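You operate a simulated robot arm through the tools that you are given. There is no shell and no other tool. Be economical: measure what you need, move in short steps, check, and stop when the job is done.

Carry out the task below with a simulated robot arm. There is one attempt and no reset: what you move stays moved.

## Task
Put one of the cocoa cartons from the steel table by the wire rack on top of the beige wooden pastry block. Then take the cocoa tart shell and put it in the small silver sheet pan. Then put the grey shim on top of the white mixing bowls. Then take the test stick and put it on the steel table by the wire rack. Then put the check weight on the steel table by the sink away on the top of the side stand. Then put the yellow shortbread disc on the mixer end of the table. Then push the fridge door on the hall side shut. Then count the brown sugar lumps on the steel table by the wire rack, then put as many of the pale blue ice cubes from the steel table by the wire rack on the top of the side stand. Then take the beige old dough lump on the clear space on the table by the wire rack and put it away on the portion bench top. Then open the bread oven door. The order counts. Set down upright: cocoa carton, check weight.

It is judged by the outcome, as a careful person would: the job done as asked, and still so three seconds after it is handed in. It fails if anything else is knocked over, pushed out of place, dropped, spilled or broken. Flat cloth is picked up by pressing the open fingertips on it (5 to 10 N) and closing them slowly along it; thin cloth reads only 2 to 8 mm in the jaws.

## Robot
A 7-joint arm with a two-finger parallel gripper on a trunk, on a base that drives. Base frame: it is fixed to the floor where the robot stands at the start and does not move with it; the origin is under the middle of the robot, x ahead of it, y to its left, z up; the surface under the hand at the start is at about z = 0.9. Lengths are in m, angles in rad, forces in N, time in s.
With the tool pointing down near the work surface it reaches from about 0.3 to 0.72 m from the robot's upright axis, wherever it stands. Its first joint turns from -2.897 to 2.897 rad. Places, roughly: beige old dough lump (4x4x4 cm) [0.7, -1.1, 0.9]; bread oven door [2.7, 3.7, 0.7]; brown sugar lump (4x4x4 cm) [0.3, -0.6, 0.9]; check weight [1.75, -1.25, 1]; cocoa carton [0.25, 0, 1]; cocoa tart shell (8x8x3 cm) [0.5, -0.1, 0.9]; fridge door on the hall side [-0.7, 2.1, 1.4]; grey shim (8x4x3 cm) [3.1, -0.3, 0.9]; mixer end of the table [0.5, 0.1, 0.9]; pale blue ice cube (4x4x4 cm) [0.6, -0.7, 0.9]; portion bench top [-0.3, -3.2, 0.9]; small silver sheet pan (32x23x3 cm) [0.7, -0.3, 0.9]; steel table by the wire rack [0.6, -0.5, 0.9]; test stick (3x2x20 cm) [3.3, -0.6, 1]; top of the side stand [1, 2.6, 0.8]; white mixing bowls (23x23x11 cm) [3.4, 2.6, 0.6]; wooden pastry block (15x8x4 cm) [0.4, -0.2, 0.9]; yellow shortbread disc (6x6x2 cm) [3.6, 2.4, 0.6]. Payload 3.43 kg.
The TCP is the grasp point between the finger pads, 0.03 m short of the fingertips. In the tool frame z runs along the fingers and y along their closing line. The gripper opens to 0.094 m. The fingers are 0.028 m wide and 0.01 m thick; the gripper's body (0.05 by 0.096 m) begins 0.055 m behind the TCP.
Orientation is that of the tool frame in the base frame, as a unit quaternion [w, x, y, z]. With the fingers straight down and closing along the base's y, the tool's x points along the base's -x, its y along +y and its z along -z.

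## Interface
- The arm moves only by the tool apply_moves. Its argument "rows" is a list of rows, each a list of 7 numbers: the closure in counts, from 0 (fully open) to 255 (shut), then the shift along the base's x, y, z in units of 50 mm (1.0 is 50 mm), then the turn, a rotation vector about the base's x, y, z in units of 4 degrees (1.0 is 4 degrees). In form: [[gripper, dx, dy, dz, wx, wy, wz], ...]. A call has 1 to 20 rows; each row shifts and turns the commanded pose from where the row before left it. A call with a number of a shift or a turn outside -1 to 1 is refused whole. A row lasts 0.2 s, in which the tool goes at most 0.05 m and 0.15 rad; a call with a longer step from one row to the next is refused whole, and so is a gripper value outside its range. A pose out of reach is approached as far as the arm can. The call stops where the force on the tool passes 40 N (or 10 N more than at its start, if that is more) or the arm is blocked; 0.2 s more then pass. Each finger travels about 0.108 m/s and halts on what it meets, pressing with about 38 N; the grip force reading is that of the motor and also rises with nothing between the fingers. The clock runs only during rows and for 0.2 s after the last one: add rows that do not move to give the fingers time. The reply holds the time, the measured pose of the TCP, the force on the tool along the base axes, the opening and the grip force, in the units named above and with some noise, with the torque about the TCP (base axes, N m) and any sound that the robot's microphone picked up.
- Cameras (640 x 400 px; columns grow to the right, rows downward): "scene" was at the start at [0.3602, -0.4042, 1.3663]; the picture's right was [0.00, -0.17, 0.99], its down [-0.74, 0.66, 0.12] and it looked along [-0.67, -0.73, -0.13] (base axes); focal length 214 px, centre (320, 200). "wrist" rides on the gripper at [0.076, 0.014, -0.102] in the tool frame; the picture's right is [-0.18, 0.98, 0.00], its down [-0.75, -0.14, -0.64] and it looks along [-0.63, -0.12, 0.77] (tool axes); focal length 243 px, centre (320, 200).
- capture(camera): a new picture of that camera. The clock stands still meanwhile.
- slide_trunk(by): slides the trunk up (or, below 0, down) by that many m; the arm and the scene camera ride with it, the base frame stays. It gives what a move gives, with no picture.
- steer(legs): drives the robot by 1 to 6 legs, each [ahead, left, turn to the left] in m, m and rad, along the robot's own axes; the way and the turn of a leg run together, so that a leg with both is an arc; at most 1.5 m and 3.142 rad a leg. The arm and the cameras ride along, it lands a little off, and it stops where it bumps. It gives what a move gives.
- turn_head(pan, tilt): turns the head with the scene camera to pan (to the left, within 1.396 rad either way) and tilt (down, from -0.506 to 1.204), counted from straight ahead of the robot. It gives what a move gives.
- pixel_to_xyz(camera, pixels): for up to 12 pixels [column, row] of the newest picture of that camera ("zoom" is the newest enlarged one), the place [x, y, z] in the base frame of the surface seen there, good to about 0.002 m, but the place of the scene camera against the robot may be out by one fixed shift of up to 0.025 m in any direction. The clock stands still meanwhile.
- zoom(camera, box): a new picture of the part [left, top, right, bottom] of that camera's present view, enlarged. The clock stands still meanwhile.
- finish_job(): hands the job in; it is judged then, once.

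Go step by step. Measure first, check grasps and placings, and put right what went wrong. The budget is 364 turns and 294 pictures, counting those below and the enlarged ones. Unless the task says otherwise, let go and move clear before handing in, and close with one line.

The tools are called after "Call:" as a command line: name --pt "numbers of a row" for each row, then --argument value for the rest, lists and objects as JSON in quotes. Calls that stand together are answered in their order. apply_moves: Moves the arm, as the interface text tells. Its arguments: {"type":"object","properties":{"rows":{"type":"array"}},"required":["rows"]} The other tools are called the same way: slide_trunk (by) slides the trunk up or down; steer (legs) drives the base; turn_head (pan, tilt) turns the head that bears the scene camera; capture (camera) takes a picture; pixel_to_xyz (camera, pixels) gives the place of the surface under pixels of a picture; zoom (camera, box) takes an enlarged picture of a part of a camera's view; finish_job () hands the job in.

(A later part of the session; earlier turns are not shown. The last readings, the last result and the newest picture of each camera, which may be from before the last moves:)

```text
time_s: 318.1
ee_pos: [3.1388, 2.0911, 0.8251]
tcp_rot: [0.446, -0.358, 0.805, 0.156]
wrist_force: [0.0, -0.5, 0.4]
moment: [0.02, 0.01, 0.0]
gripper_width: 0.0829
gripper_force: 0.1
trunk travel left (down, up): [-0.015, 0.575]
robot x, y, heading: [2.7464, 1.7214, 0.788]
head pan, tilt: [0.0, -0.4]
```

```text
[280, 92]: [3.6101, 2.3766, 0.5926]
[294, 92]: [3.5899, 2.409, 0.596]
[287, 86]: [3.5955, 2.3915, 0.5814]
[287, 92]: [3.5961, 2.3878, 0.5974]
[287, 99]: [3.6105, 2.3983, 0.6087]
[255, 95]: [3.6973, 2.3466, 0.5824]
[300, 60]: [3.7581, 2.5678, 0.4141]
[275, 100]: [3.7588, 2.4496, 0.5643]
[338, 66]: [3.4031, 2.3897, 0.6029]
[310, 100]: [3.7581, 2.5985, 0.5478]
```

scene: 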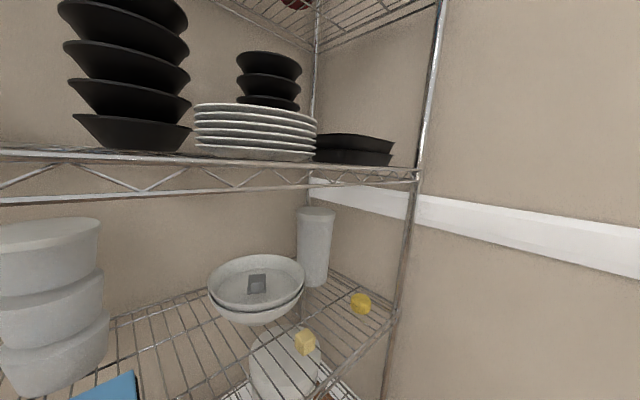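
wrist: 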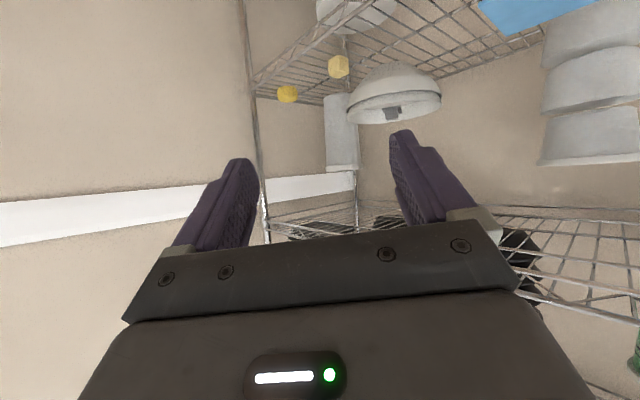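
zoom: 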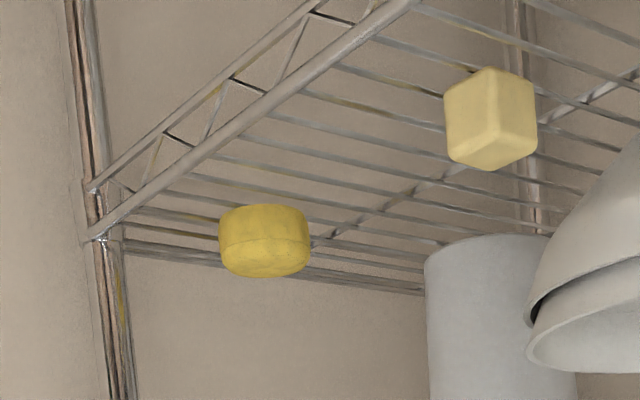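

Disc centre ≈(3.617,2.41), z 0.585–0.609. Lower the hand to ~0.665, then drive toward it.

Call:
apply_moves --pt "10 0 0 -0.8 0 0 0" --pt "10 0 0 -0.8 0 0 0" --pt "10 0 0 -0.8 0 0 0" --pt "10 0 0 -0.7 0 0 0" --pt "10 0 0 0 0 0 0"

Call:
steer --legs '[[0.34, -0.131, 0]]'

Call:
capture --camera "scene"

Call:
capture --camera "wrist"

```text
time_s: 319.3
ee_pos: [3.1393, 2.0907, 0.6715]
tcp_rot: [0.446, -0.358, 0.805, 0.157]
wrist_force: [-0.4, -0.3, -0.8]
moment: [0.01, -0.03, 0.03]
gripper_width: 0.0903
gripper_force: 0.1
trunk travel left (down, up): [-0.015, 0.575]
robot x, y, heading: [2.7484, 1.7213, 0.788]
head pan, tilt: [0.0, -0.4]
```

```text
time_s: 321.6
ee_pos: [3.4661, 2.2374, 0.6716]
tcp_rot: [0.446, -0.358, 0.805, 0.156]
wrist_force: [0.1, -0.4, 0.6]
moment: [0.03, 0.0, 0.01]
gripper_width: 0.0904
gripper_force: 0.1
trunk travel left (down, up): [-0.015, 0.575]
robot x, y, heading: [3.0748, 1.8682, 0.787]
head pan, tilt: [0.0, -0.4]
```

```text
172 pictures are left
```

scene: 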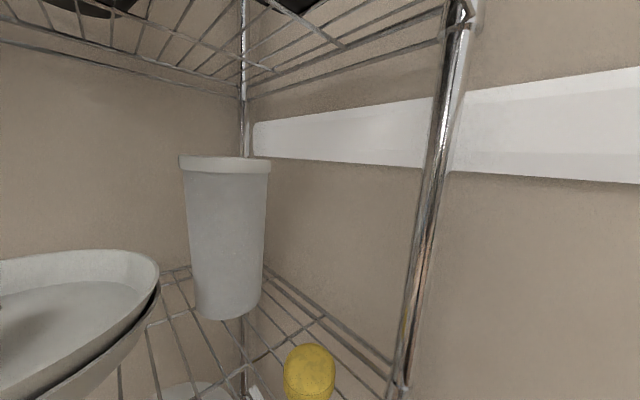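

```text
171 pictures are left
```

wrist: 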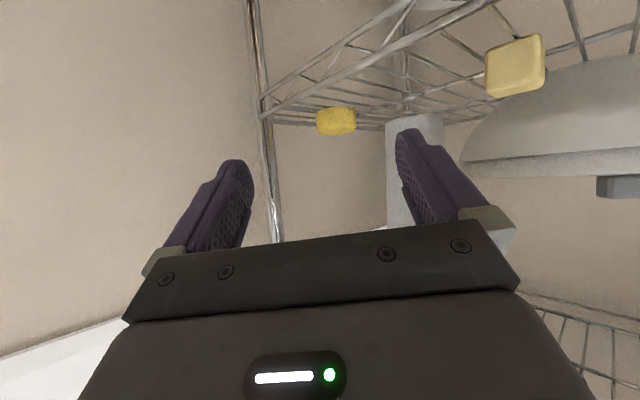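

Call:
zoom --camera "wrist" --box '[290, 80, 390, 160]'

Call:
pixel_to_xyz --camera "wrist" --pixels '[[320, 122], [353, 120], [336, 110], [336, 120], [336, 128], [336, 132], [262, 105], [300, 115]]'

Call:
turn_head --pan 0 --tilt 0.3

Call:
capture --camera "scene"

```text
5.00 times, centred on (340, 120) of wrist
```

zoom: 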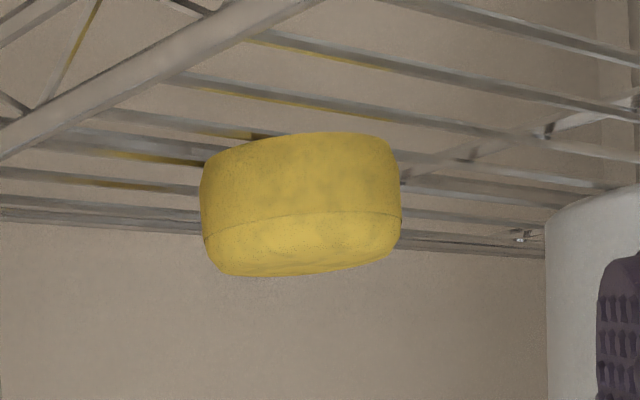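

```text
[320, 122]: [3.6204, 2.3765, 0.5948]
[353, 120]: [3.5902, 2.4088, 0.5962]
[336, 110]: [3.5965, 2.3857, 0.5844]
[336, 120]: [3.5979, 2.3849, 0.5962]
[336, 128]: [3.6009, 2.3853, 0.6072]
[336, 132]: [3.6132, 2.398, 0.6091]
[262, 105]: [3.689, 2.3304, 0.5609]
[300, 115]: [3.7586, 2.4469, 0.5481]
```

```text
time_s: 322.7
ee_pos: [3.4674, 2.2364, 0.672]
tcp_rot: [0.446, -0.358, 0.805, 0.157]
wrist_force: [-0.3, 0.5, 0.3]
moment: [0.01, 0.03, 0.03]
gripper_width: 0.0902
gripper_force: 0.0
trunk travel left (down, up): [-0.015, 0.575]
robot x, y, heading: [3.0705, 1.8709, 0.79]
head pan, tilt: [0.0, 0.3]
```

```text
169 pictures are left
```

scene: 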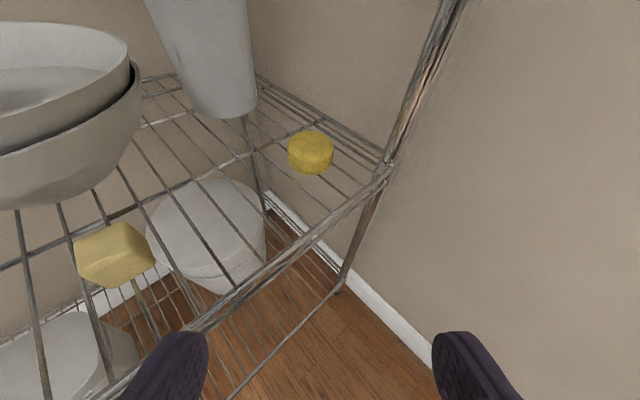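

Good view of the disc at (310,152). Ease pitch back 8°, extend toward it at z≈0.665.

Call:
apply_moves --pt "10 0 0 0 -0.711 0.703 0" --pt "10 0 0 0 -0.711 0.703 0" --pt "10 0.46 0.54 0 0 0 0" --pt "10 0.46 0.54 0 0 0 0" --pt "10 0.46 0.54 0 0 0 0" --pt "10 0.46 0.54 0 0 0 0" --pt "10 0.46 0.54 0 0 0 0" --pt "10 0 0 0 0 0 0"

Call:
capture --camera "scene"

Call:
capture --camera "wrist"

```text
time_s: 324.5
ee_pos: [3.584, 2.3737, 0.673]
tcp_rot: [0.387, -0.372, 0.833, 0.134]
wrist_force: [-0.1, -0.4, 1.0]
moment: [-0.01, 0.03, 0.02]
gripper_width: 0.0903
gripper_force: 0.0
trunk travel left (down, up): [-0.015, 0.575]
robot x, y, heading: [3.0736, 1.8679, 0.789]
head pan, tilt: [0.0, 0.3]
```

```text
168 pictures are left
```

scene: 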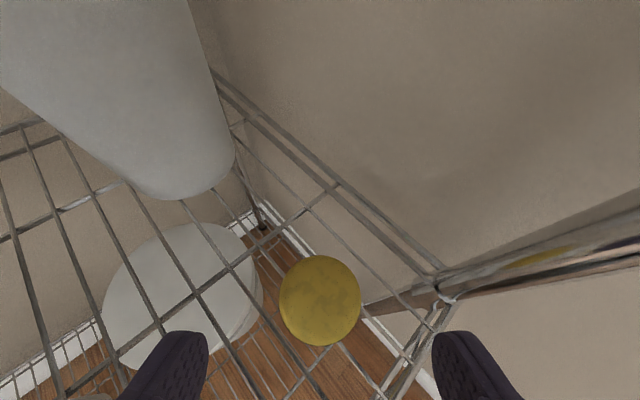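

```text
167 pictures are left
```

wrist: 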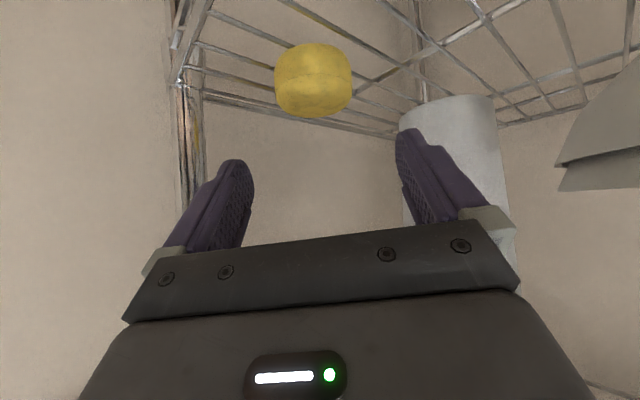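

Disc is centred. Narrow the opening slightly and lower to z≈0.622.

Call:
apply_moves --pt "45 0.2 0.2 -0.3 0 0 0" --pt "45 0.16 0.2 -0.3 0 0 0" --pt "45 0.1 0.12 -0.3 0 0 0" --pt "45 0 0 -0.12 0 0 0" --pt "45 0 0 0 0 0 0"

Call:
capture --camera "scene"

Call:
capture --camera "wrist"

```text
time_s: 325.7
ee_pos: [3.6043, 2.3992, 0.6212]
tcp_rot: [0.388, -0.371, 0.833, 0.133]
wrist_force: [-0.7, -1.2, 1.0]
moment: [0.01, 0.0, -0.02]
gripper_width: 0.0776
gripper_force: 0.0
trunk travel left (down, up): [-0.015, 0.575]
robot x, y, heading: [3.0772, 1.8715, 0.787]
head pan, tilt: [0.0, 0.3]
```

```text
166 pictures are left
```

scene: 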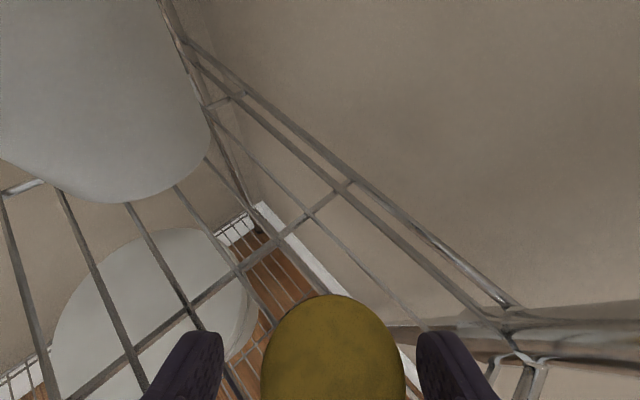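

```text
165 pictures are left
```

wrist: 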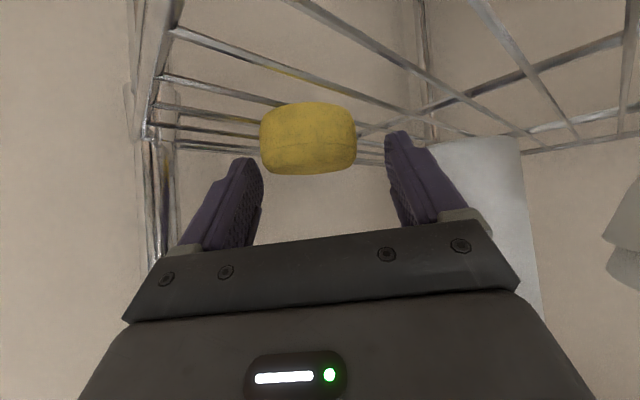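

Call:
pixel_to_xyz --camera "wrist" --pixels '[[262, 140], [355, 132], [310, 106], [310, 135], [310, 150], [310, 170]]'

```text
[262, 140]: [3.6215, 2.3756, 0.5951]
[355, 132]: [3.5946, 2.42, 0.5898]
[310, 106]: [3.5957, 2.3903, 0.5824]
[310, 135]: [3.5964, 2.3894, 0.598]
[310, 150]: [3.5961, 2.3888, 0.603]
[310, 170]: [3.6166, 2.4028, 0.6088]
```

Aligned. Advance 4 mm and close.

Call:
apply_moves --pt "45 0.08 0.05 0 0 0 0" --pt "90 0 0 0 0 0 0" --pt "120 0 0 0 0 0 0" --pt "120 0 0 0 0 0 0" --pt "120 0 0 0 0 0 0" --pt "120 0 0 0.4 0 0 0" --pt "120 0 0 0.5 0 0 0" --pt "120 0 0 0 0 0 0"

Call:
capture --camera "wrist"

```text
time_s: 327.5
ee_pos: [3.6091, 2.4018, 0.6652]
tcp_rot: [0.387, -0.371, 0.833, 0.133]
wrist_force: [-0.3, -0.4, -0.3]
moment: [-0.02, 0.0, 0.0]
gripper_width: 0.0542
gripper_force: 38.3
trunk travel left (down, up): [-0.015, 0.575]
robot x, y, heading: [3.075, 1.8682, 0.789]
head pan, tilt: [0.0, 0.3]
```

```text
164 pictures are left
```

wrist: 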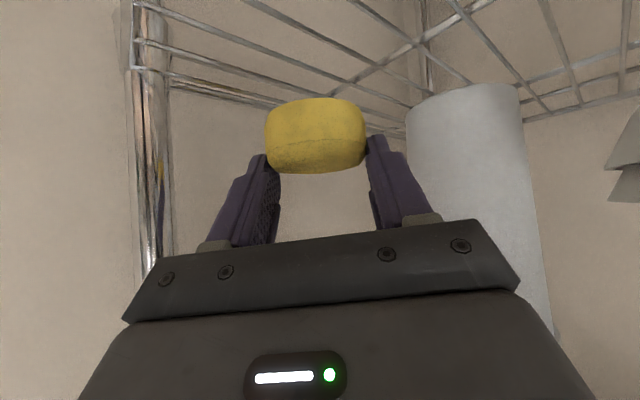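

Disc held. Withdraw along the approach, then back the base out.

Call:
apply_moves --pt "120 -0.46 -0.54 0 0 0 0" --pt "120 -0.46 -0.54 0 0 0 0" --pt "120 -0.46 -0.54 0 0 0 0" --pt "120 -0.46 -0.54 0 0 0 0" --pt "120 -0.4 -0.5 0 0 0 0" --pt "120 0 0 0 0 0 0"

Call:
steer --legs '[[-0.3, 0.2, 0]]'

Call:
slide_trunk --by 0.35

Call:
capture --camera "wrist"

```text
time_s: 328.9
ee_pos: [3.4962, 2.2686, 0.665]
tcp_rot: [0.387, -0.371, 0.833, 0.134]
wrist_force: [0.4, -0.4, -1.0]
moment: [0.01, 0.02, -0.05]
gripper_width: 0.0544
gripper_force: 38.2
trunk travel left (down, up): [-0.015, 0.575]
robot x, y, heading: [3.0769, 1.8675, 0.789]
head pan, tilt: [0.0, 0.3]
```

```text
time_s: 331.2
ee_pos: [3.1416, 2.1949, 0.6659]
tcp_rot: [0.387, -0.37, 0.834, 0.134]
wrist_force: [-0.6, 0.2, -0.4]
moment: [-0.02, -0.01, 0.03]
gripper_width: 0.0543
gripper_force: 37.8
trunk travel left (down, up): [-0.015, 0.575]
robot x, y, heading: [2.7197, 1.7977, 0.786]
head pan, tilt: [0.0, 0.3]
```

```text
time_s: 334.6
ee_pos: [3.1407, 2.1954, 1.0152]
tcp_rot: [0.388, -0.37, 0.833, 0.134]
wrist_force: [-0.5, 0.5, -0.8]
moment: [0.01, -0.01, -0.02]
gripper_width: 0.0542
gripper_force: 38.6
trunk travel left (down, up): [-0.365, 0.225]
robot x, y, heading: [2.7124, 1.7969, 0.784]
head pan, tilt: [0.0, 0.3]
```

```text
163 pictures are left
```

wrist: 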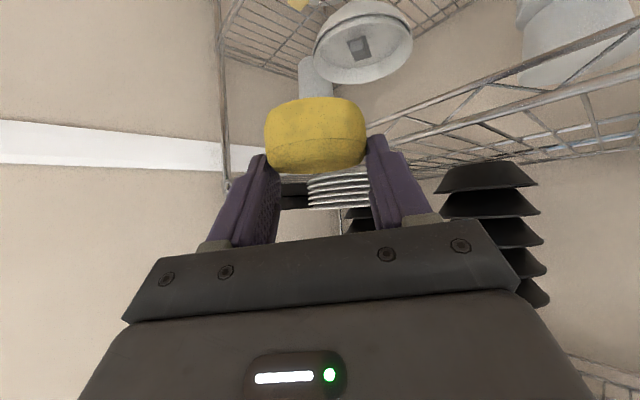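

Disc secure; shim visible in bowl at (358,45). I'll carry it level (same pitch) around the north side to the west side of the island.

Call:
steer --legs '[[-1.05, 0.8, 0], [0, 0, -0.784], [-1.0, 0, 0], [-0.75, 0, 0]]'

Call:
turn_head --pan 0 --tilt 0.2

Call:
capture --camera "scene"

```text
time_s: 351.8
ee_pos: [0.231, 1.5776, 1.0147]
tcp_rot: [0.41, -0.025, 0.911, -0.024]
wrist_force: [-0.2, 0.6, -0.5]
moment: [0.03, 0.02, -0.03]
gripper_width: 0.054
gripper_force: 38.2
trunk travel left (down, up): [-0.365, 0.225]
robot x, y, heading: [-0.3527, 1.5937, 0.007]
head pan, tilt: [0.0, 0.3]
```

```text
time_s: 352.5
ee_pos: [0.2323, 1.5778, 1.0157]
tcp_rot: [0.409, -0.025, 0.912, -0.025]
wrist_force: [0.5, -0.9, -0.2]
moment: [-0.01, 0.03, -0.01]
gripper_width: 0.0537
gripper_force: 38.7
trunk travel left (down, up): [-0.365, 0.225]
robot x, y, heading: [-0.3488, 1.5979, 0.002]
head pan, tilt: [0.0, 0.201]
```

```text
162 pictures are left
```

scene: 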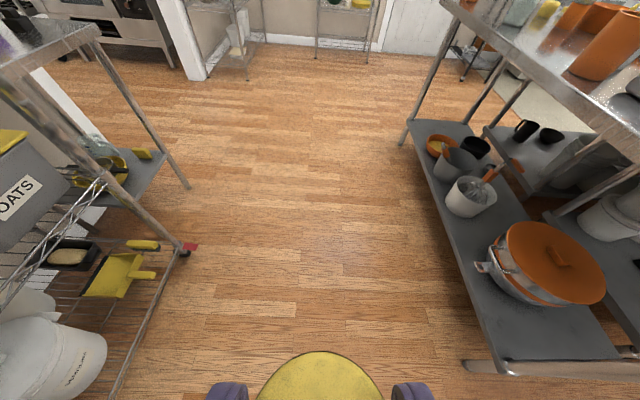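

Retract the hand a bit, back up 0.1 m, then slide south along the island's west side.

Call:
apply_moves --pt "120 -0.7 0 0 0 0 0" --pt "120 -0.7 0 0 0 0 0" --pt "120 -0.7 0 0 0 0 0" --pt "120 0 0 0 0 0 0"

Call:
steer --legs '[[-0.08, 0, 0]]'

Call:
turn_head --pan -1.2 --tilt 0

Call:
capture --camera "scene"

```text
time_s: 353.5
ee_pos: [0.1289, 1.577, 1.0149]
tcp_rot: [0.41, -0.026, 0.911, -0.024]
wrist_force: [0.1, 0.1, -1.2]
moment: [-0.02, 0.01, -0.01]
gripper_width: 0.0539
gripper_force: 37.3
trunk travel left (down, up): [-0.365, 0.225]
robot x, y, heading: [-0.3479, 1.5938, 0.003]
head pan, tilt: [0.0, 0.201]
```

```text
time_s: 354.5
ee_pos: [0.0477, 1.578, 1.0162]
tcp_rot: [0.409, -0.026, 0.912, -0.024]
wrist_force: [-0.2, -0.5, -0.6]
moment: [-0.02, -0.02, 0.0]
gripper_width: 0.0537
gripper_force: 37.7
trunk travel left (down, up): [-0.365, 0.225]
robot x, y, heading: [-0.4303, 1.5936, 0.007]
head pan, tilt: [0.0, 0.201]
```

```text
time_s: 355.9
ee_pos: [0.0487, 1.5769, 1.0154]
tcp_rot: [0.409, -0.025, 0.912, -0.025]
wrist_force: [-0.3, -0.6, -0.4]
moment: [0.02, 0.0, 0.01]
gripper_width: 0.0537
gripper_force: 38.5
trunk travel left (down, up): [-0.365, 0.225]
robot x, y, heading: [-0.4295, 1.5946, 0.006]
head pan, tilt: [-1.201, 0.0]
```

```text
161 pictures are left
```

scene: 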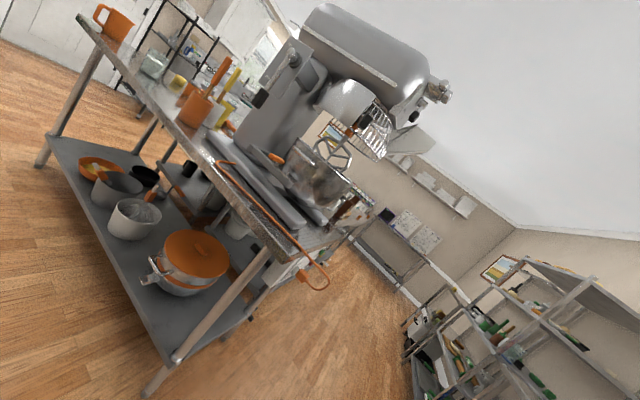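

Check the mixer's and cable's protrusion.

Call:
pixel_to_xyz --camera "scene" --pixels '[[440, 95], [385, 150], [310, 275], [335, 235], [150, 390], [270, 255], [360, 205], [450, 330]]'

```text
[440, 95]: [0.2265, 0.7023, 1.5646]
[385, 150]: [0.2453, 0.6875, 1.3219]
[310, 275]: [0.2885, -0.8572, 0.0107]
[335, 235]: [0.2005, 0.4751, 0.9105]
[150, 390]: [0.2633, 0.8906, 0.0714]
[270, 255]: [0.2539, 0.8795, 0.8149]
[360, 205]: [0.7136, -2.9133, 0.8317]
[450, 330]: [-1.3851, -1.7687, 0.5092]
```

Clear (everything at x≥0.2). Slide south 1.6 m.

Call:
steer --legs '[[0, -0.8, 0], [0, -0.83, 0]]'

Call:
turn_head --pan 0 --tilt 0.1

Call:
capture --camera "scene"

```text
time_s: 364.2
ee_pos: [0.0721, -0.0419, 1.0162]
tcp_rot: [0.41, -0.035, 0.911, -0.019]
wrist_force: [0.3, 0.3, -0.1]
moment: [0.02, 0.0, 0.03]
gripper_width: 0.0534
gripper_force: 37.8
trunk travel left (down, up): [-0.365, 0.225]
robot x, y, heading: [-0.4028, -0.0324, 0.028]
head pan, tilt: [-1.201, 0.0]
```

```text
time_s: 365.6
ee_pos: [0.0731, -0.0414, 1.0159]
tcp_rot: [0.41, -0.034, 0.911, -0.02]
wrist_force: [0.3, -0.5, 0.0]
moment: [-0.01, 0.02, -0.03]
gripper_width: 0.0539
gripper_force: 37.6
trunk travel left (down, up): [-0.365, 0.225]
robot x, y, heading: [-0.4059, -0.0362, 0.034]
head pan, tilt: [0.0, 0.099]
```

```text
160 pictures are left
```

scene: 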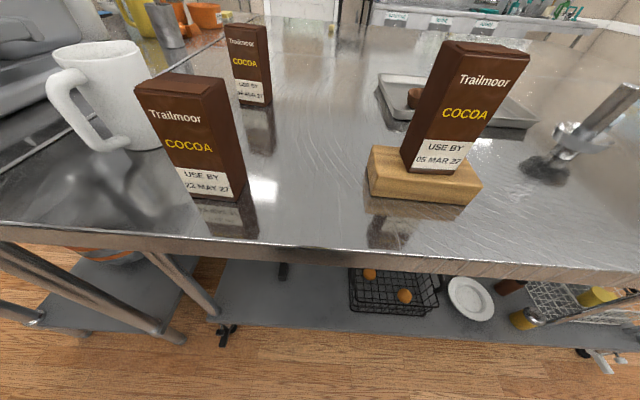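

The lane between the cartons is clear at y≈−0.04. Drive forward 0.22 and extend.

Call:
steer --legs '[[0.22, -0.012, -0.03]]'

Call:
apply_moves --pt "120 0.8 0 0 0 0 0" --pt "120 0.8 0 0 0 0 0" --pt "120 0.8 0 0 0 0 0" --pt "120 0.8 0 0 0 0 0" --pt "120 0 0 0 0 0 0"

Call:
capture --camera "scene"

Call:
capture --camera "wrist"

```text
time_s: 367.3
ee_pos: [0.2931, -0.0642, 1.0151]
tcp_rot: [0.409, -0.021, 0.912, -0.025]
wrist_force: [1.3, -0.8, -0.5]
moment: [0.02, 0.0, -0.02]
gripper_width: 0.0534
gripper_force: 38.1
trunk travel left (down, up): [-0.365, 0.225]
robot x, y, heading: [-0.1895, -0.0478, -0.004]
head pan, tilt: [0.0, 0.099]
```

```text
time_s: 368.5
ee_pos: [0.4515, -0.0663, 1.0158]
tcp_rot: [0.409, -0.02, 0.912, -0.027]
wrist_force: [0.0, 0.1, -1.5]
moment: [-0.01, 0.01, -0.04]
gripper_width: 0.0535
gripper_force: 37.9
trunk travel left (down, up): [-0.365, 0.225]
robot x, y, heading: [-0.185, -0.0449, -0.003]
head pan, tilt: [0.0, 0.099]
```

```text
159 pictures are left
```

scene: 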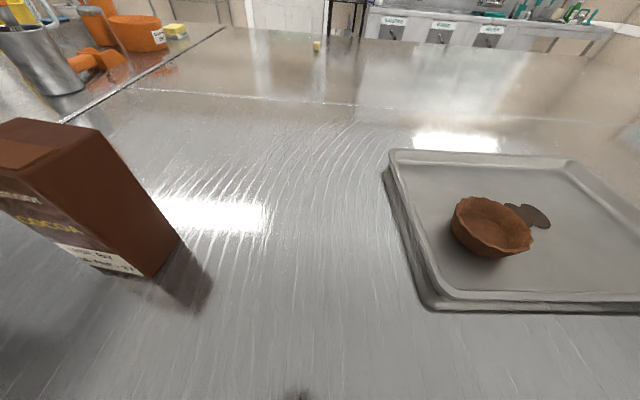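

```text
158 pictures are left
```

wrist: 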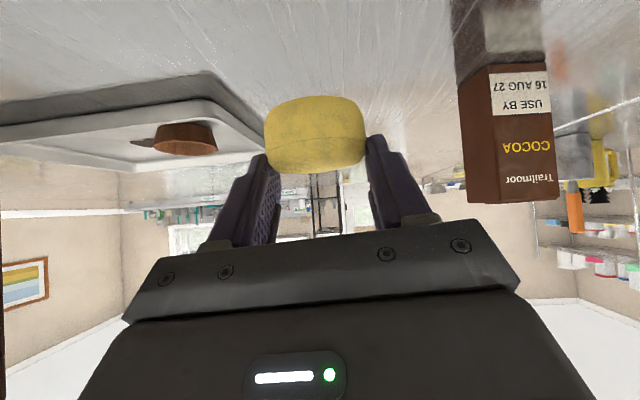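

Set the disc down here first (then regrasp from above to place it deeper at the mixer end). Shift +2 cm in y and lower to contact.

Call:
apply_moves --pt "120 0.2 0.4 -0.4 0 0 0" --pt "120 0 0 -0.5 0 0 0" --pt "120 0 0 -0.3 0 0 0" --pt "120 0 0 -0.2 0 0 0" --pt "120 0 0 -0.08 0 0 0" --pt "120 0 0 -0.06 0 0 0" --pt "120 0 0 0 0 0 0"

```text
time_s: 370.1
ee_pos: [0.4631, -0.0454, 0.942]
tcp_rot: [0.413, -0.02, 0.91, -0.026]
wrist_force: [3.0, -0.9, 22.1]
moment: [0.4, -0.14, -0.05]
gripper_width: 0.0536
gripper_force: 38.3
trunk travel left (down, up): [-0.365, 0.225]
robot x, y, heading: [-0.1904, -0.0462, -0.006]
head pan, tilt: [0.0, 0.099]
```

Contact. Release, and retreat up and back along the tool axis.

Call:
apply_moves --pt "110 0 0 0.04 0 0 0" --pt "90 0 0 0 0 0 0" --pt "50 0 0 0 0 0 0" --pt "20 0 0 0 0 0 0" --pt "20 -0.3 0 0.3 0 0 0" --pt "20 -0.5 0 0.5 0 0 0" --pt "20 -0.5 0 0.7 0 0 0" --pt "20 0 0 0.8 0 0 0" --pt "20 0 0 0.8 0 0 0" --pt "20 0 0 0.8 0 0 0" --pt "20 0 0 0 0 0 0"

Call:
capture --camera "wrist"

```text
time_s: 372.5
ee_pos: [0.3963, -0.0463, 1.1341]
tcp_rot: [0.409, -0.021, 0.912, -0.026]
wrist_force: [0.0, 1.3, -0.6]
moment: [-0.02, 0.0, 0.02]
gripper_width: 0.0867
gripper_force: 0.0
trunk travel left (down, up): [-0.365, 0.225]
robot x, y, heading: [-0.1874, -0.0421, -0.001]
head pan, tilt: [0.0, 0.099]
```

```text
157 pictures are left
```

wrist: 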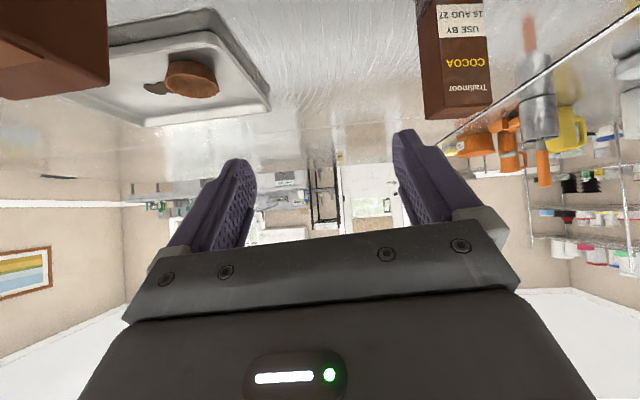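

Return the tool to vertical above.

Call:
apply_moves --pt "20 0 0 0.4 0 1 0" --pt "20 0 0 0.4 0 1 0" --pt "20 0 0 0 0 1 0" --pt "20 0 0 0 0 1 0" --pt "20 0 0 0 0 1 0" --pt "20 0 0 0 0 1 0" --pt "20 0 0 0 0 1 0" --pt "20 0 0 0 0 1 0" --pt "20 0 0 0 0 1 0" --pt "20 0 0 0 0 1 0" --pt "20 0 0 0 0 1 0" --pt "20 0 0 0 0 1 0.5" --pt "20 0 0 0 0 0 0"

Call:
capture --camera "wrist"

Call:
turn_head --pan 0 --tilt 0.2

Call:
capture --camera "scene"

```text
time_s: 375.3
ee_pos: [0.3967, -0.0452, 1.175]
tcp_rot: [0.003, -0.048, 0.999, -0.014]
wrist_force: [0.1, -0.2, -0.3]
moment: [-0.05, -0.02, 0.0]
gripper_width: 0.0865
gripper_force: 0.1
trunk travel left (down, up): [-0.365, 0.225]
robot x, y, heading: [-0.187, -0.0461, -0.005]
head pan, tilt: [0.0, 0.099]
```

```text
156 pictures are left
```

wrist: 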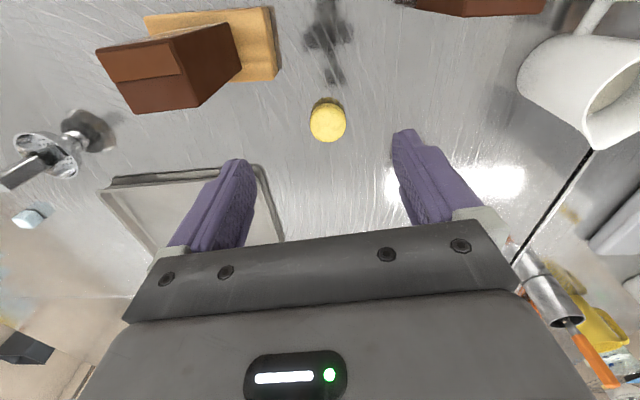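

```text
time_s: 376.0
ee_pos: [0.3963, -0.0448, 1.1757]
tcp_rot: [0.003, -0.047, 0.999, -0.015]
wrist_force: [-0.1, 0.4, -0.3]
moment: [0.0, -0.02, -0.01]
gripper_width: 0.0866
gripper_force: 0.1
trunk travel left (down, up): [-0.365, 0.225]
robot x, y, heading: [-0.1887, -0.0434, -0.003]
head pan, tilt: [0.0, 0.201]
```

```text
155 pictures are left
```

scene: 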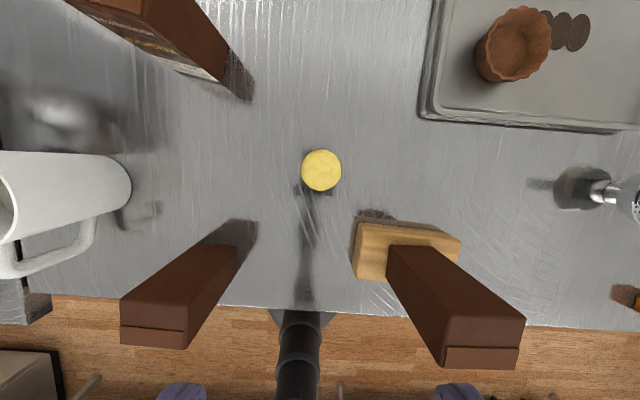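

Disc lies flat at (320,170). Measure it.

Call:
pixel_to_xyz --camera "wrist" --pixels '[[328, 120], [312, 120], [344, 120], [328, 105], [328, 138], [590, 130], [540, 60], [520, 90]]'

Call:
pixel_to_xyz --camera "scene" --pixels '[[320, 170], [120, 180], [90, 230], [215, 75], [235, 250], [200, 170], [250, 160]]'

```text
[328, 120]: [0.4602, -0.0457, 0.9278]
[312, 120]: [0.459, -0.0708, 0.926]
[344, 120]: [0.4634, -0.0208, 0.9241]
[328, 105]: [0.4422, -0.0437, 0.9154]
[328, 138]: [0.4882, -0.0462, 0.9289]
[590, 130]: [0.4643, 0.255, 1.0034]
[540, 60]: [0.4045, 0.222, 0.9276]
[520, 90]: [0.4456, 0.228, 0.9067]
```

```text
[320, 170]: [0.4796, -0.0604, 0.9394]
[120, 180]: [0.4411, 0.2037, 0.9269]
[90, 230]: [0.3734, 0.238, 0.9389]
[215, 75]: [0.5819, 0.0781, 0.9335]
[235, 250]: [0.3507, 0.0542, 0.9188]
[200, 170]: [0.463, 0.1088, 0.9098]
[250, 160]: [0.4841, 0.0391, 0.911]
```

Disc centre (0.466,−0.046). Descend on it vertically, grip, lift slightly, move +13 cm in y, and set down.

Call:
apply_moves --pt "20 0.7 -0.02 0 0 0 0" --pt "20 0.7 -0.02 -0.5 0 0 0" --pt "20 0 0 -0.9 0 0 0" --pt "20 0 0 -0.9 0 0 0" --pt "20 0 0 -0.9 0 0 0" --pt "20 0 0 -0.9 0 0 0" --pt "20 0 0 -0.5 0 0 0" --pt "20 0 0 0 0 0 0"

Call:
capture --camera "wrist"

```text
time_s: 377.8
ee_pos: [0.4678, -0.0456, 0.946]
tcp_rot: [0.004, -0.047, 0.999, -0.015]
wrist_force: [-0.2, -1.0, -0.4]
moment: [-0.02, 0.0, 0.0]
gripper_width: 0.0868
gripper_force: 0.0
trunk travel left (down, up): [-0.365, 0.225]
robot x, y, heading: [-0.1843, -0.0448, -0.004]
head pan, tilt: [0.0, 0.201]
```

```text
154 pictures are left
```

wrist: 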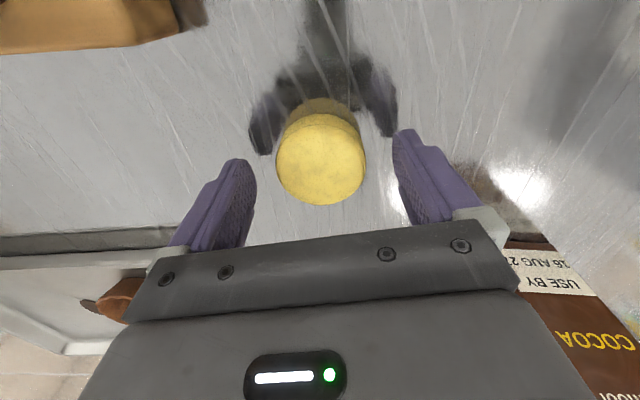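

Call:
apply_moves --pt "20 0 0 -0.2 0 0 0" --pt "60 0 0 0 0 0 0" --pt "100 0 0 0 0 0 0" --pt "120 0 0 0 0 0 0" --pt "120 0 0 0 0 0 0" --pt "120 0 0 0.5 0 0 0" --pt "120 0 0.65 0.2 0 0 0" --pt "120 0 0.65 0 0 0 0" --pt "120 0 0.65 0 0 0 0" --pt "120 0 0.65 0 0 0 0" --pt "120 0 0 0 0 0 0"

Call:
capture --camera "wrist"

```text
time_s: 380.2
ee_pos: [0.4676, 0.0822, 0.9723]
tcp_rot: [0.004, -0.047, 0.999, -0.015]
wrist_force: [-1.9, 0.1, 0.0]
moment: [0.04, -0.09, 0.02]
gripper_width: 0.054
gripper_force: 37.9
trunk travel left (down, up): [-0.365, 0.225]
robot x, y, heading: [-0.1863, -0.0483, -0.0]
head pan, tilt: [0.0, 0.201]
```

```text
153 pictures are left
```

wrist: 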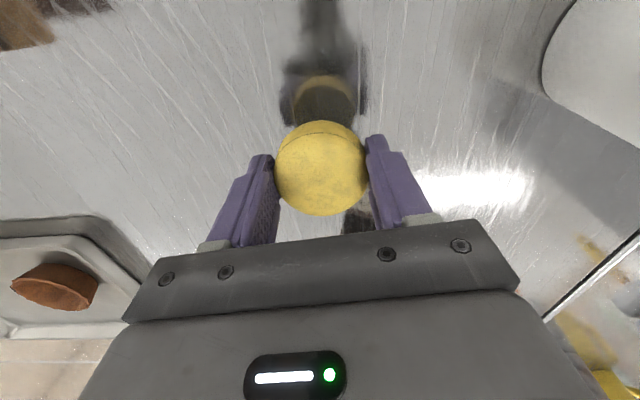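

Check where carton 1 is relative to the hand/scene camera before lowering.

Call:
capture --camera "scene"

```text
152 pictures are left
```

scene: 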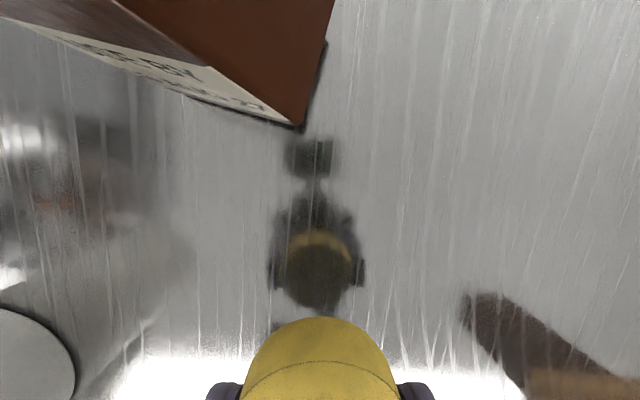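

Call:
pixel_to_xyz --camera "scene" --pixels '[[340, 200], [340, 5], [300, 122], [330, 10], [240, 20]]'

```text
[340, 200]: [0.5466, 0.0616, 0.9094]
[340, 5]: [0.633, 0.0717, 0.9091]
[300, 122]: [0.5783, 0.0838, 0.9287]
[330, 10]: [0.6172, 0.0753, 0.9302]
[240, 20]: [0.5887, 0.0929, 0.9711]
```

The scene camera sits only ~1 cm from carton 1 at this height. Back off 3 cm, rise, then rotate the hand −90° so the camera points to the free lane.

Call:
apply_moves --pt "120 -0.4 -0.4 0.3 0 0 0" --pt "120 -0.2 -0.6 0.6 0 0 0" --pt "120 0 -0.6 0.8 0 0 0" --pt "120 0.3 -0.4 0.8 0 0 0" --pt "120 0 0 0 0 0 -1" --pt "120 0 0 0 0 0 -1" --pt "120 0 0 0 0 0 -1" --pt "120 0 0 0 0 0 -1" --pt "120 0 0 0 0 0 -1" --pt "120 0 0 0 0 0 -1" --pt "120 0 0 0 0 0 -1" --pt "120 0 0 0 0 0 -1" --pt "120 0 0 0 0 0 -1" --pt "120 0 0 0 0 0 -1" --pt "120 0 0 0 0 0 -1" --pt "120 0 0 0 0 0 -1" --pt "120 0 0 0 0 0 -1" --pt "120 0 0 0 0 0 -1" --pt "120 0 0 0 0 0 -1" --pt "120 0 0 0 0 0 -1"

Call:
apply_moves --pt "120 0 0 0 0 0 -1" --pt "120 0 0 0 0 0 -1" --pt "120 0 0 0 0 0 -1" --pt "120 0 0 0 0 0 -1" --pt "120 0 0 0 0 0 -1" --pt "120 0 0 0 0 0 -1" --pt "120 0 0 0 0 0 0"

Call:
capture --camera "scene"

Call:
capture --camera "wrist"

```text
time_s: 384.4
ee_pos: [0.4526, -0.0179, 1.0958]
tcp_rot: [-0.005, 0.49, 0.872, -0.014]
wrist_force: [-0.2, 0.0, -0.3]
moment: [-0.02, 0.0, 0.0]
gripper_width: 0.054
gripper_force: 38.3
trunk travel left (down, up): [-0.365, 0.225]
robot x, y, heading: [-0.1874, -0.043, -0.002]
head pan, tilt: [0.0, 0.201]
```

```text
time_s: 386.0
ee_pos: [0.4529, -0.0179, 1.0968]
tcp_rot: [-0.008, 0.659, 0.752, -0.013]
wrist_force: [-0.5, 0.9, 0.0]
moment: [-0.01, 0.04, 0.0]
gripper_width: 0.0541
gripper_force: 38.1
trunk travel left (down, up): [-0.365, 0.225]
robot x, y, heading: [-0.1854, -0.0472, -0.004]
head pan, tilt: [0.0, 0.201]
```

```text
151 pictures are left
```

scene: 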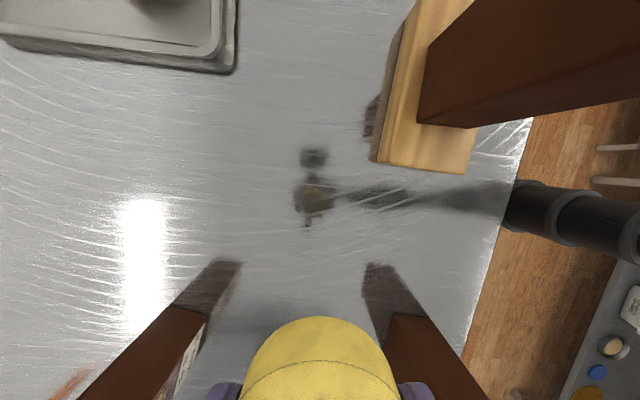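

```text
150 pictures are left
```

wrist: 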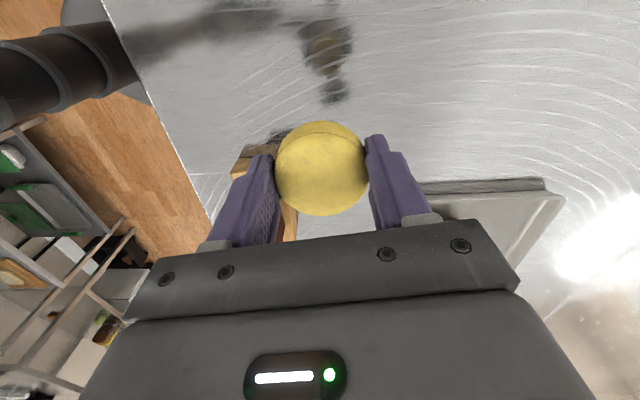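

Now camera faces the free lane. Move to (0.462,0.08) and lower between the cartons.

Call:
apply_moves --pt "120 0.06 0.65 0 0 0 0" --pt "120 0.06 0.65 0 0 0 0" --pt "120 0.06 0.65 0 0 0 0" --pt "120 0 0 -0.7 0 0 0" --pt "120 0 0 -0.7 0 0 0" --pt "120 0 0 -0.7 0 0 0" --pt "120 0 0 0 0 0 0"

Call:
capture --camera "scene"

Call:
capture --camera "wrist"

```text
time_s: 387.6
ee_pos: [0.4612, 0.0829, 0.9913]
tcp_rot: [-0.008, 0.659, 0.752, -0.013]
wrist_force: [-0.8, -0.5, 0.0]
moment: [0.02, 0.01, 0.0]
gripper_width: 0.0539
gripper_force: 38.5
trunk travel left (down, up): [-0.365, 0.225]
robot x, y, heading: [-0.1868, -0.0454, -0.004]
head pan, tilt: [0.0, 0.201]
```

```text
149 pictures are left
```

scene: 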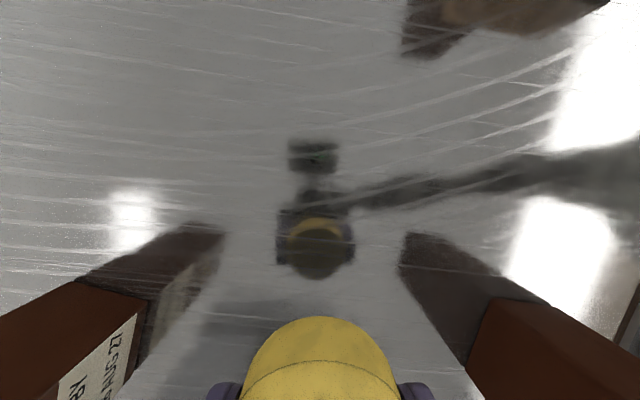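

```text
148 pictures are left
```

wrist: 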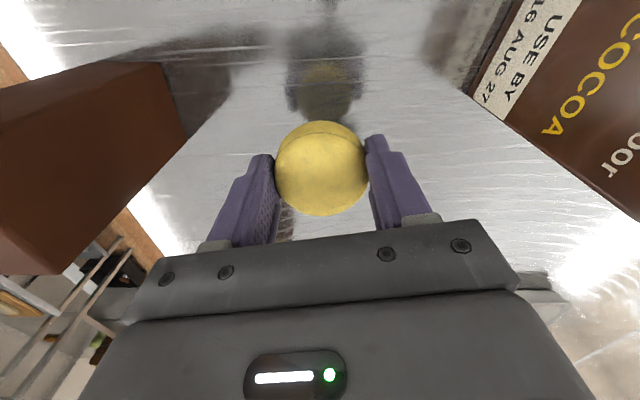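

Both cartons are clear. Lower to contact.

Call:
apply_moves --pt "120 0 0 -0.6 0 0 0" --pt "120 0 0 -0.3 0 0 0" --pt "120 0 0 -0.08 0 0 0" --pt "120 0 0 -0.08 0 0 0" --pt "120 0 0 0 0 0 0"

```text
time_s: 388.8
ee_pos: [0.4606, 0.0809, 0.9383]
tcp_rot: [-0.008, 0.66, 0.751, -0.013]
wrist_force: [0.1, -0.3, -0.3]
moment: [-0.03, 0.01, -0.01]
gripper_width: 0.0539
gripper_force: 37.6
trunk travel left (down, up): [-0.365, 0.225]
robot x, y, heading: [-0.1844, -0.0413, -0.003]
head pan, tilt: [0.0, 0.201]
```

Call:
apply_moves --pt "120 0 0 -0.06 0 0 0" --pt "120 0 0 -0.04 0 0 0" --pt "90 0 0 0 0 0 0" --pt "60 0 0 0 0 0 0" --pt "40 0 0 0 0 0 0" --pt "40 0 0 0.6 0 0 0" --pt "40 0 0 0.9 0 0 0" --pt "40 0 0 0.9 0 0 0" --pt "40 0 0 0.9 0 0 0" --pt "40 0 0 0.9 0 0 0" --pt "40 0 0 0 0 0 0"

Call:
capture --camera "wrist"

```text
time_s: 391.2
ee_pos: [0.4599, 0.0821, 1.1413]
tcp_rot: [-0.009, 0.66, 0.752, -0.014]
wrist_force: [0.0, 0.2, -0.8]
moment: [-0.03, -0.01, 0.01]
gripper_width: 0.0793
gripper_force: 0.1
trunk travel left (down, up): [-0.365, 0.225]
robot x, y, heading: [-0.1875, -0.0469, -0.007]
head pan, tilt: [0.0, 0.201]
```

```text
147 pictures are left
```

wrist: 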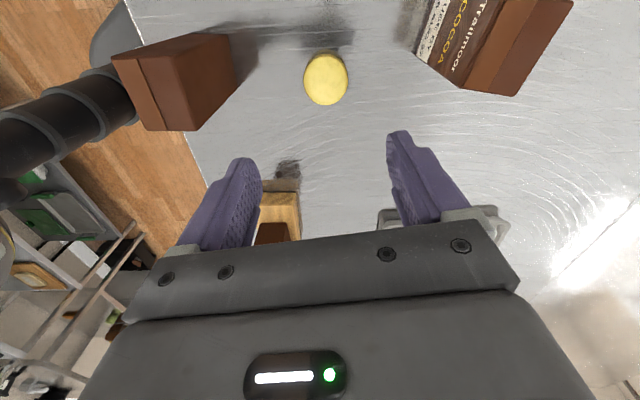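

Disc is on the mixer end. Now the fridge: rotate the hand back, retreat, and go look.

Call:
apply_moves --pt "40 0 -0.6 0.3 0 0 1" --pt "40 0 -0.6 0.3 0 0 1" --pt "40 0 -0.6 0.3 0 0 1" --pt "40 0 -0.3 0 0 0 1" --pt "40 0 0 0 0 0 1" --pt "40 0 0 0 0 0 1" --pt "40 0 0 0 0 0 1" --pt "40 0 0 0 0 0 1" --pt "40 0 0 0 0 0 1" --pt "40 0 0 0 0 0 1" --pt "40 0 0 0 0 0 1" --pt "40 0 0 0 0 0 1" --pt "40 0 0 0 0 0 1" --pt "40 0 0 0 0 0 1" --pt "40 0 0 0 0 0 1" --pt "40 0 0 0 0 0 1" --pt "40 0 0 0 0 0 1" --pt "40 0 0 0 0 0 1" --pt "40 0 0 0 0 0 1" --pt "40 0 0 0 0 0 1"

Call:
apply_moves --pt "40 -0.7 0 0 0 0 1" --pt "40 -0.7 0 0 0 0 1" --pt "40 -0.7 0 0 0 0 0" --pt "40 -0.7 0 0 0 0 0" --pt "40 0 0 0 0 0 0"

Call:
steer --legs '[[-0.25, 0, 0]]'

Call:
turn_head --pan 1.2 --tilt 0.3

Call:
capture --camera "scene"

```text
time_s: 395.4
ee_pos: [0.462, -0.0233, 1.187]
tcp_rot: [0.002, 0.021, 1.0, -0.015]
wrist_force: [-0.1, 1.3, 0.2]
moment: [-0.01, 0.0, 0.01]
gripper_width: 0.0795
gripper_force: 0.0
trunk travel left (down, up): [-0.365, 0.225]
robot x, y, heading: [-0.1869, -0.0429, -0.009]
head pan, tilt: [0.0, 0.201]
```

```text
time_s: 396.6
ee_pos: [0.3189, -0.0262, 1.1903]
tcp_rot: [0.003, -0.047, 0.999, -0.015]
wrist_force: [0.1, 0.4, 0.3]
moment: [-0.03, 0.03, 0.03]
gripper_width: 0.0793
gripper_force: 0.2
trunk travel left (down, up): [-0.365, 0.225]
robot x, y, heading: [-0.1823, -0.0425, 0.001]
head pan, tilt: [0.0, 0.201]
```

```text
time_s: 398.4
ee_pos: [0.0714, -0.0273, 1.1919]
tcp_rot: [0.003, -0.045, 0.999, -0.015]
wrist_force: [-0.2, 0.0, -0.3]
moment: [-0.05, -0.02, 0.0]
gripper_width: 0.0791
gripper_force: 0.0
trunk travel left (down, up): [-0.365, 0.225]
robot x, y, heading: [-0.4328, -0.0408, -0.007]
head pan, tilt: [0.0, 0.201]
```

```text
time_s: 399.8
ee_pos: [0.0723, -0.0267, 1.1918]
tcp_rot: [0.004, -0.044, 0.999, -0.014]
wrist_force: [-0.3, -0.4, -0.8]
moment: [-0.01, 0.03, 0.0]
gripper_width: 0.0793
gripper_force: 0.0
trunk travel left (down, up): [-0.365, 0.225]
robot x, y, heading: [-0.4278, -0.0456, -0.006]
head pan, tilt: [1.201, 0.3]
```

```text
146 pictures are left
```

scene: 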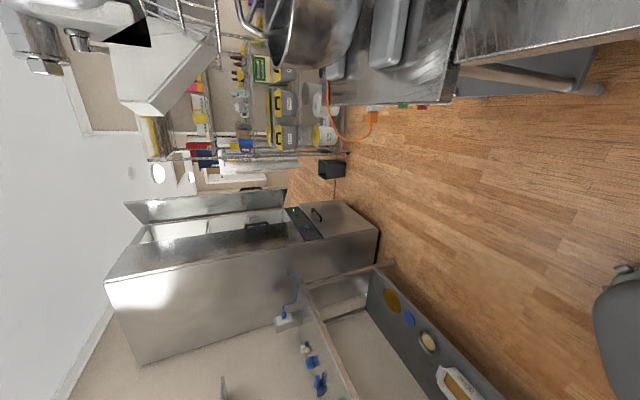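

Call:
zoom --camera "scene" --box '[100, 160, 400, 370]'

Call:
pixel_to_xyz --camera "scene" --pixels '[[130, 208], [200, 200], [280, 192], [160, 215], [145, 240], [200, 230], [250, 215], [110, 280], [180, 255], [290, 240], [320, 205], [370, 245]]'

```text
1.90 times, centred on (250, 265) of scene
```

zoom: 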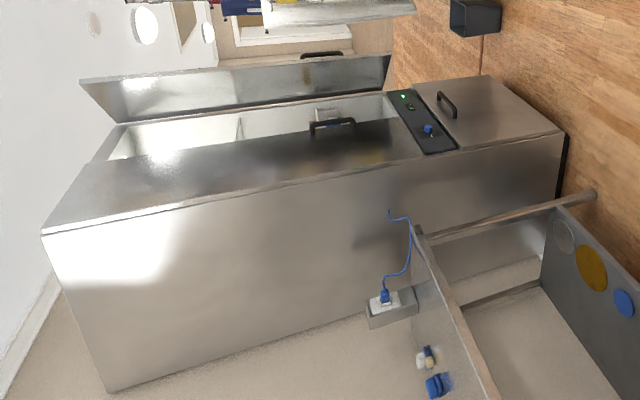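

```text
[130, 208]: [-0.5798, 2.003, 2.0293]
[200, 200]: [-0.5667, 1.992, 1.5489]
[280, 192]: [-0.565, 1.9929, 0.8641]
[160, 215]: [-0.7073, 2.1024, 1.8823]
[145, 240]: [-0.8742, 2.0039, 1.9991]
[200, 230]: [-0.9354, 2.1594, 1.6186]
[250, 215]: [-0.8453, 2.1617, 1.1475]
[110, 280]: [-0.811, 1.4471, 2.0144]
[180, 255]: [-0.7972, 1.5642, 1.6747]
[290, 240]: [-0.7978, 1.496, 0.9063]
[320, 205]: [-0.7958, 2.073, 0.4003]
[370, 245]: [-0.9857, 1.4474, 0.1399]
```

The north fridge door is ajar: free edge ≈(−0.57,1.99), hinge ≈(−0.80,2.2). I'll retract the hand, go north, move east, and turn to face it.

Call:
apply_moves --pt "255 -0.7 0 0 0 0 0" --pt "255 -0.7 0 0 0 0 0" --pt "255 -0.6 0 0 0 0 0" --pt "255 0 0 0 0 0 0"

Call:
turn_head --pan 0 --tilt -0.3

Call:
steer --legs '[[0, 0.8, 0], [0, 0.8, 0], [0.65, 0, 0]]'

Call:
steer --legs '[[0, 0, 3.14]]'

```text
time_s: 400.8
ee_pos: [-0.0289, -0.0267, 1.192]
tcp_rot: [0.003, -0.045, 0.999, -0.014]
wrist_force: [0.2, 0.2, 0.2]
moment: [0.0, 0.05, 0.02]
gripper_width: 0.0
gripper_force: 32.8
trunk travel left (down, up): [-0.365, 0.225]
robot x, y, heading: [-0.4322, -0.0396, -0.009]
head pan, tilt: [1.201, 0.3]
```

```text
time_s: 402.2
ee_pos: [-0.0293, -0.0257, 1.1912]
tcp_rot: [0.003, -0.044, 0.999, -0.015]
wrist_force: [0.0, 0.6, 0.0]
moment: [-0.01, 0.02, 0.03]
gripper_width: 0.0001
gripper_force: 32.6
trunk travel left (down, up): [-0.365, 0.225]
robot x, y, heading: [-0.436, -0.0415, -0.01]
head pan, tilt: [0.0, -0.3]
```

```text
time_s: 413.5
ee_pos: [0.6393, 1.5622, 1.1917]
tcp_rot: [0.003, -0.045, 0.999, -0.014]
wrist_force: [-0.2, 0.0, 0.6]
moment: [0.0, 0.03, -0.01]
gripper_width: 0.0
gripper_force: 33.1
trunk travel left (down, up): [-0.365, 0.225]
robot x, y, heading: [0.233, 1.5448, -0.009]
head pan, tilt: [0.0, -0.3]
```

```text
time_s: 421.3
ee_pos: [-0.1696, 1.522, 1.1926]
tcp_rot: [-0.014, 0.998, 0.053, -0.002]
wrist_force: [0.8, 0.7, -0.1]
moment: [0.0, -0.01, 0.0]
gripper_width: 0.0
gripper_force: 32.8
trunk travel left (down, up): [-0.365, 0.225]
robot x, y, heading: [0.2384, 1.5463, -3.134]
head pan, tilt: [0.0, -0.3]
```

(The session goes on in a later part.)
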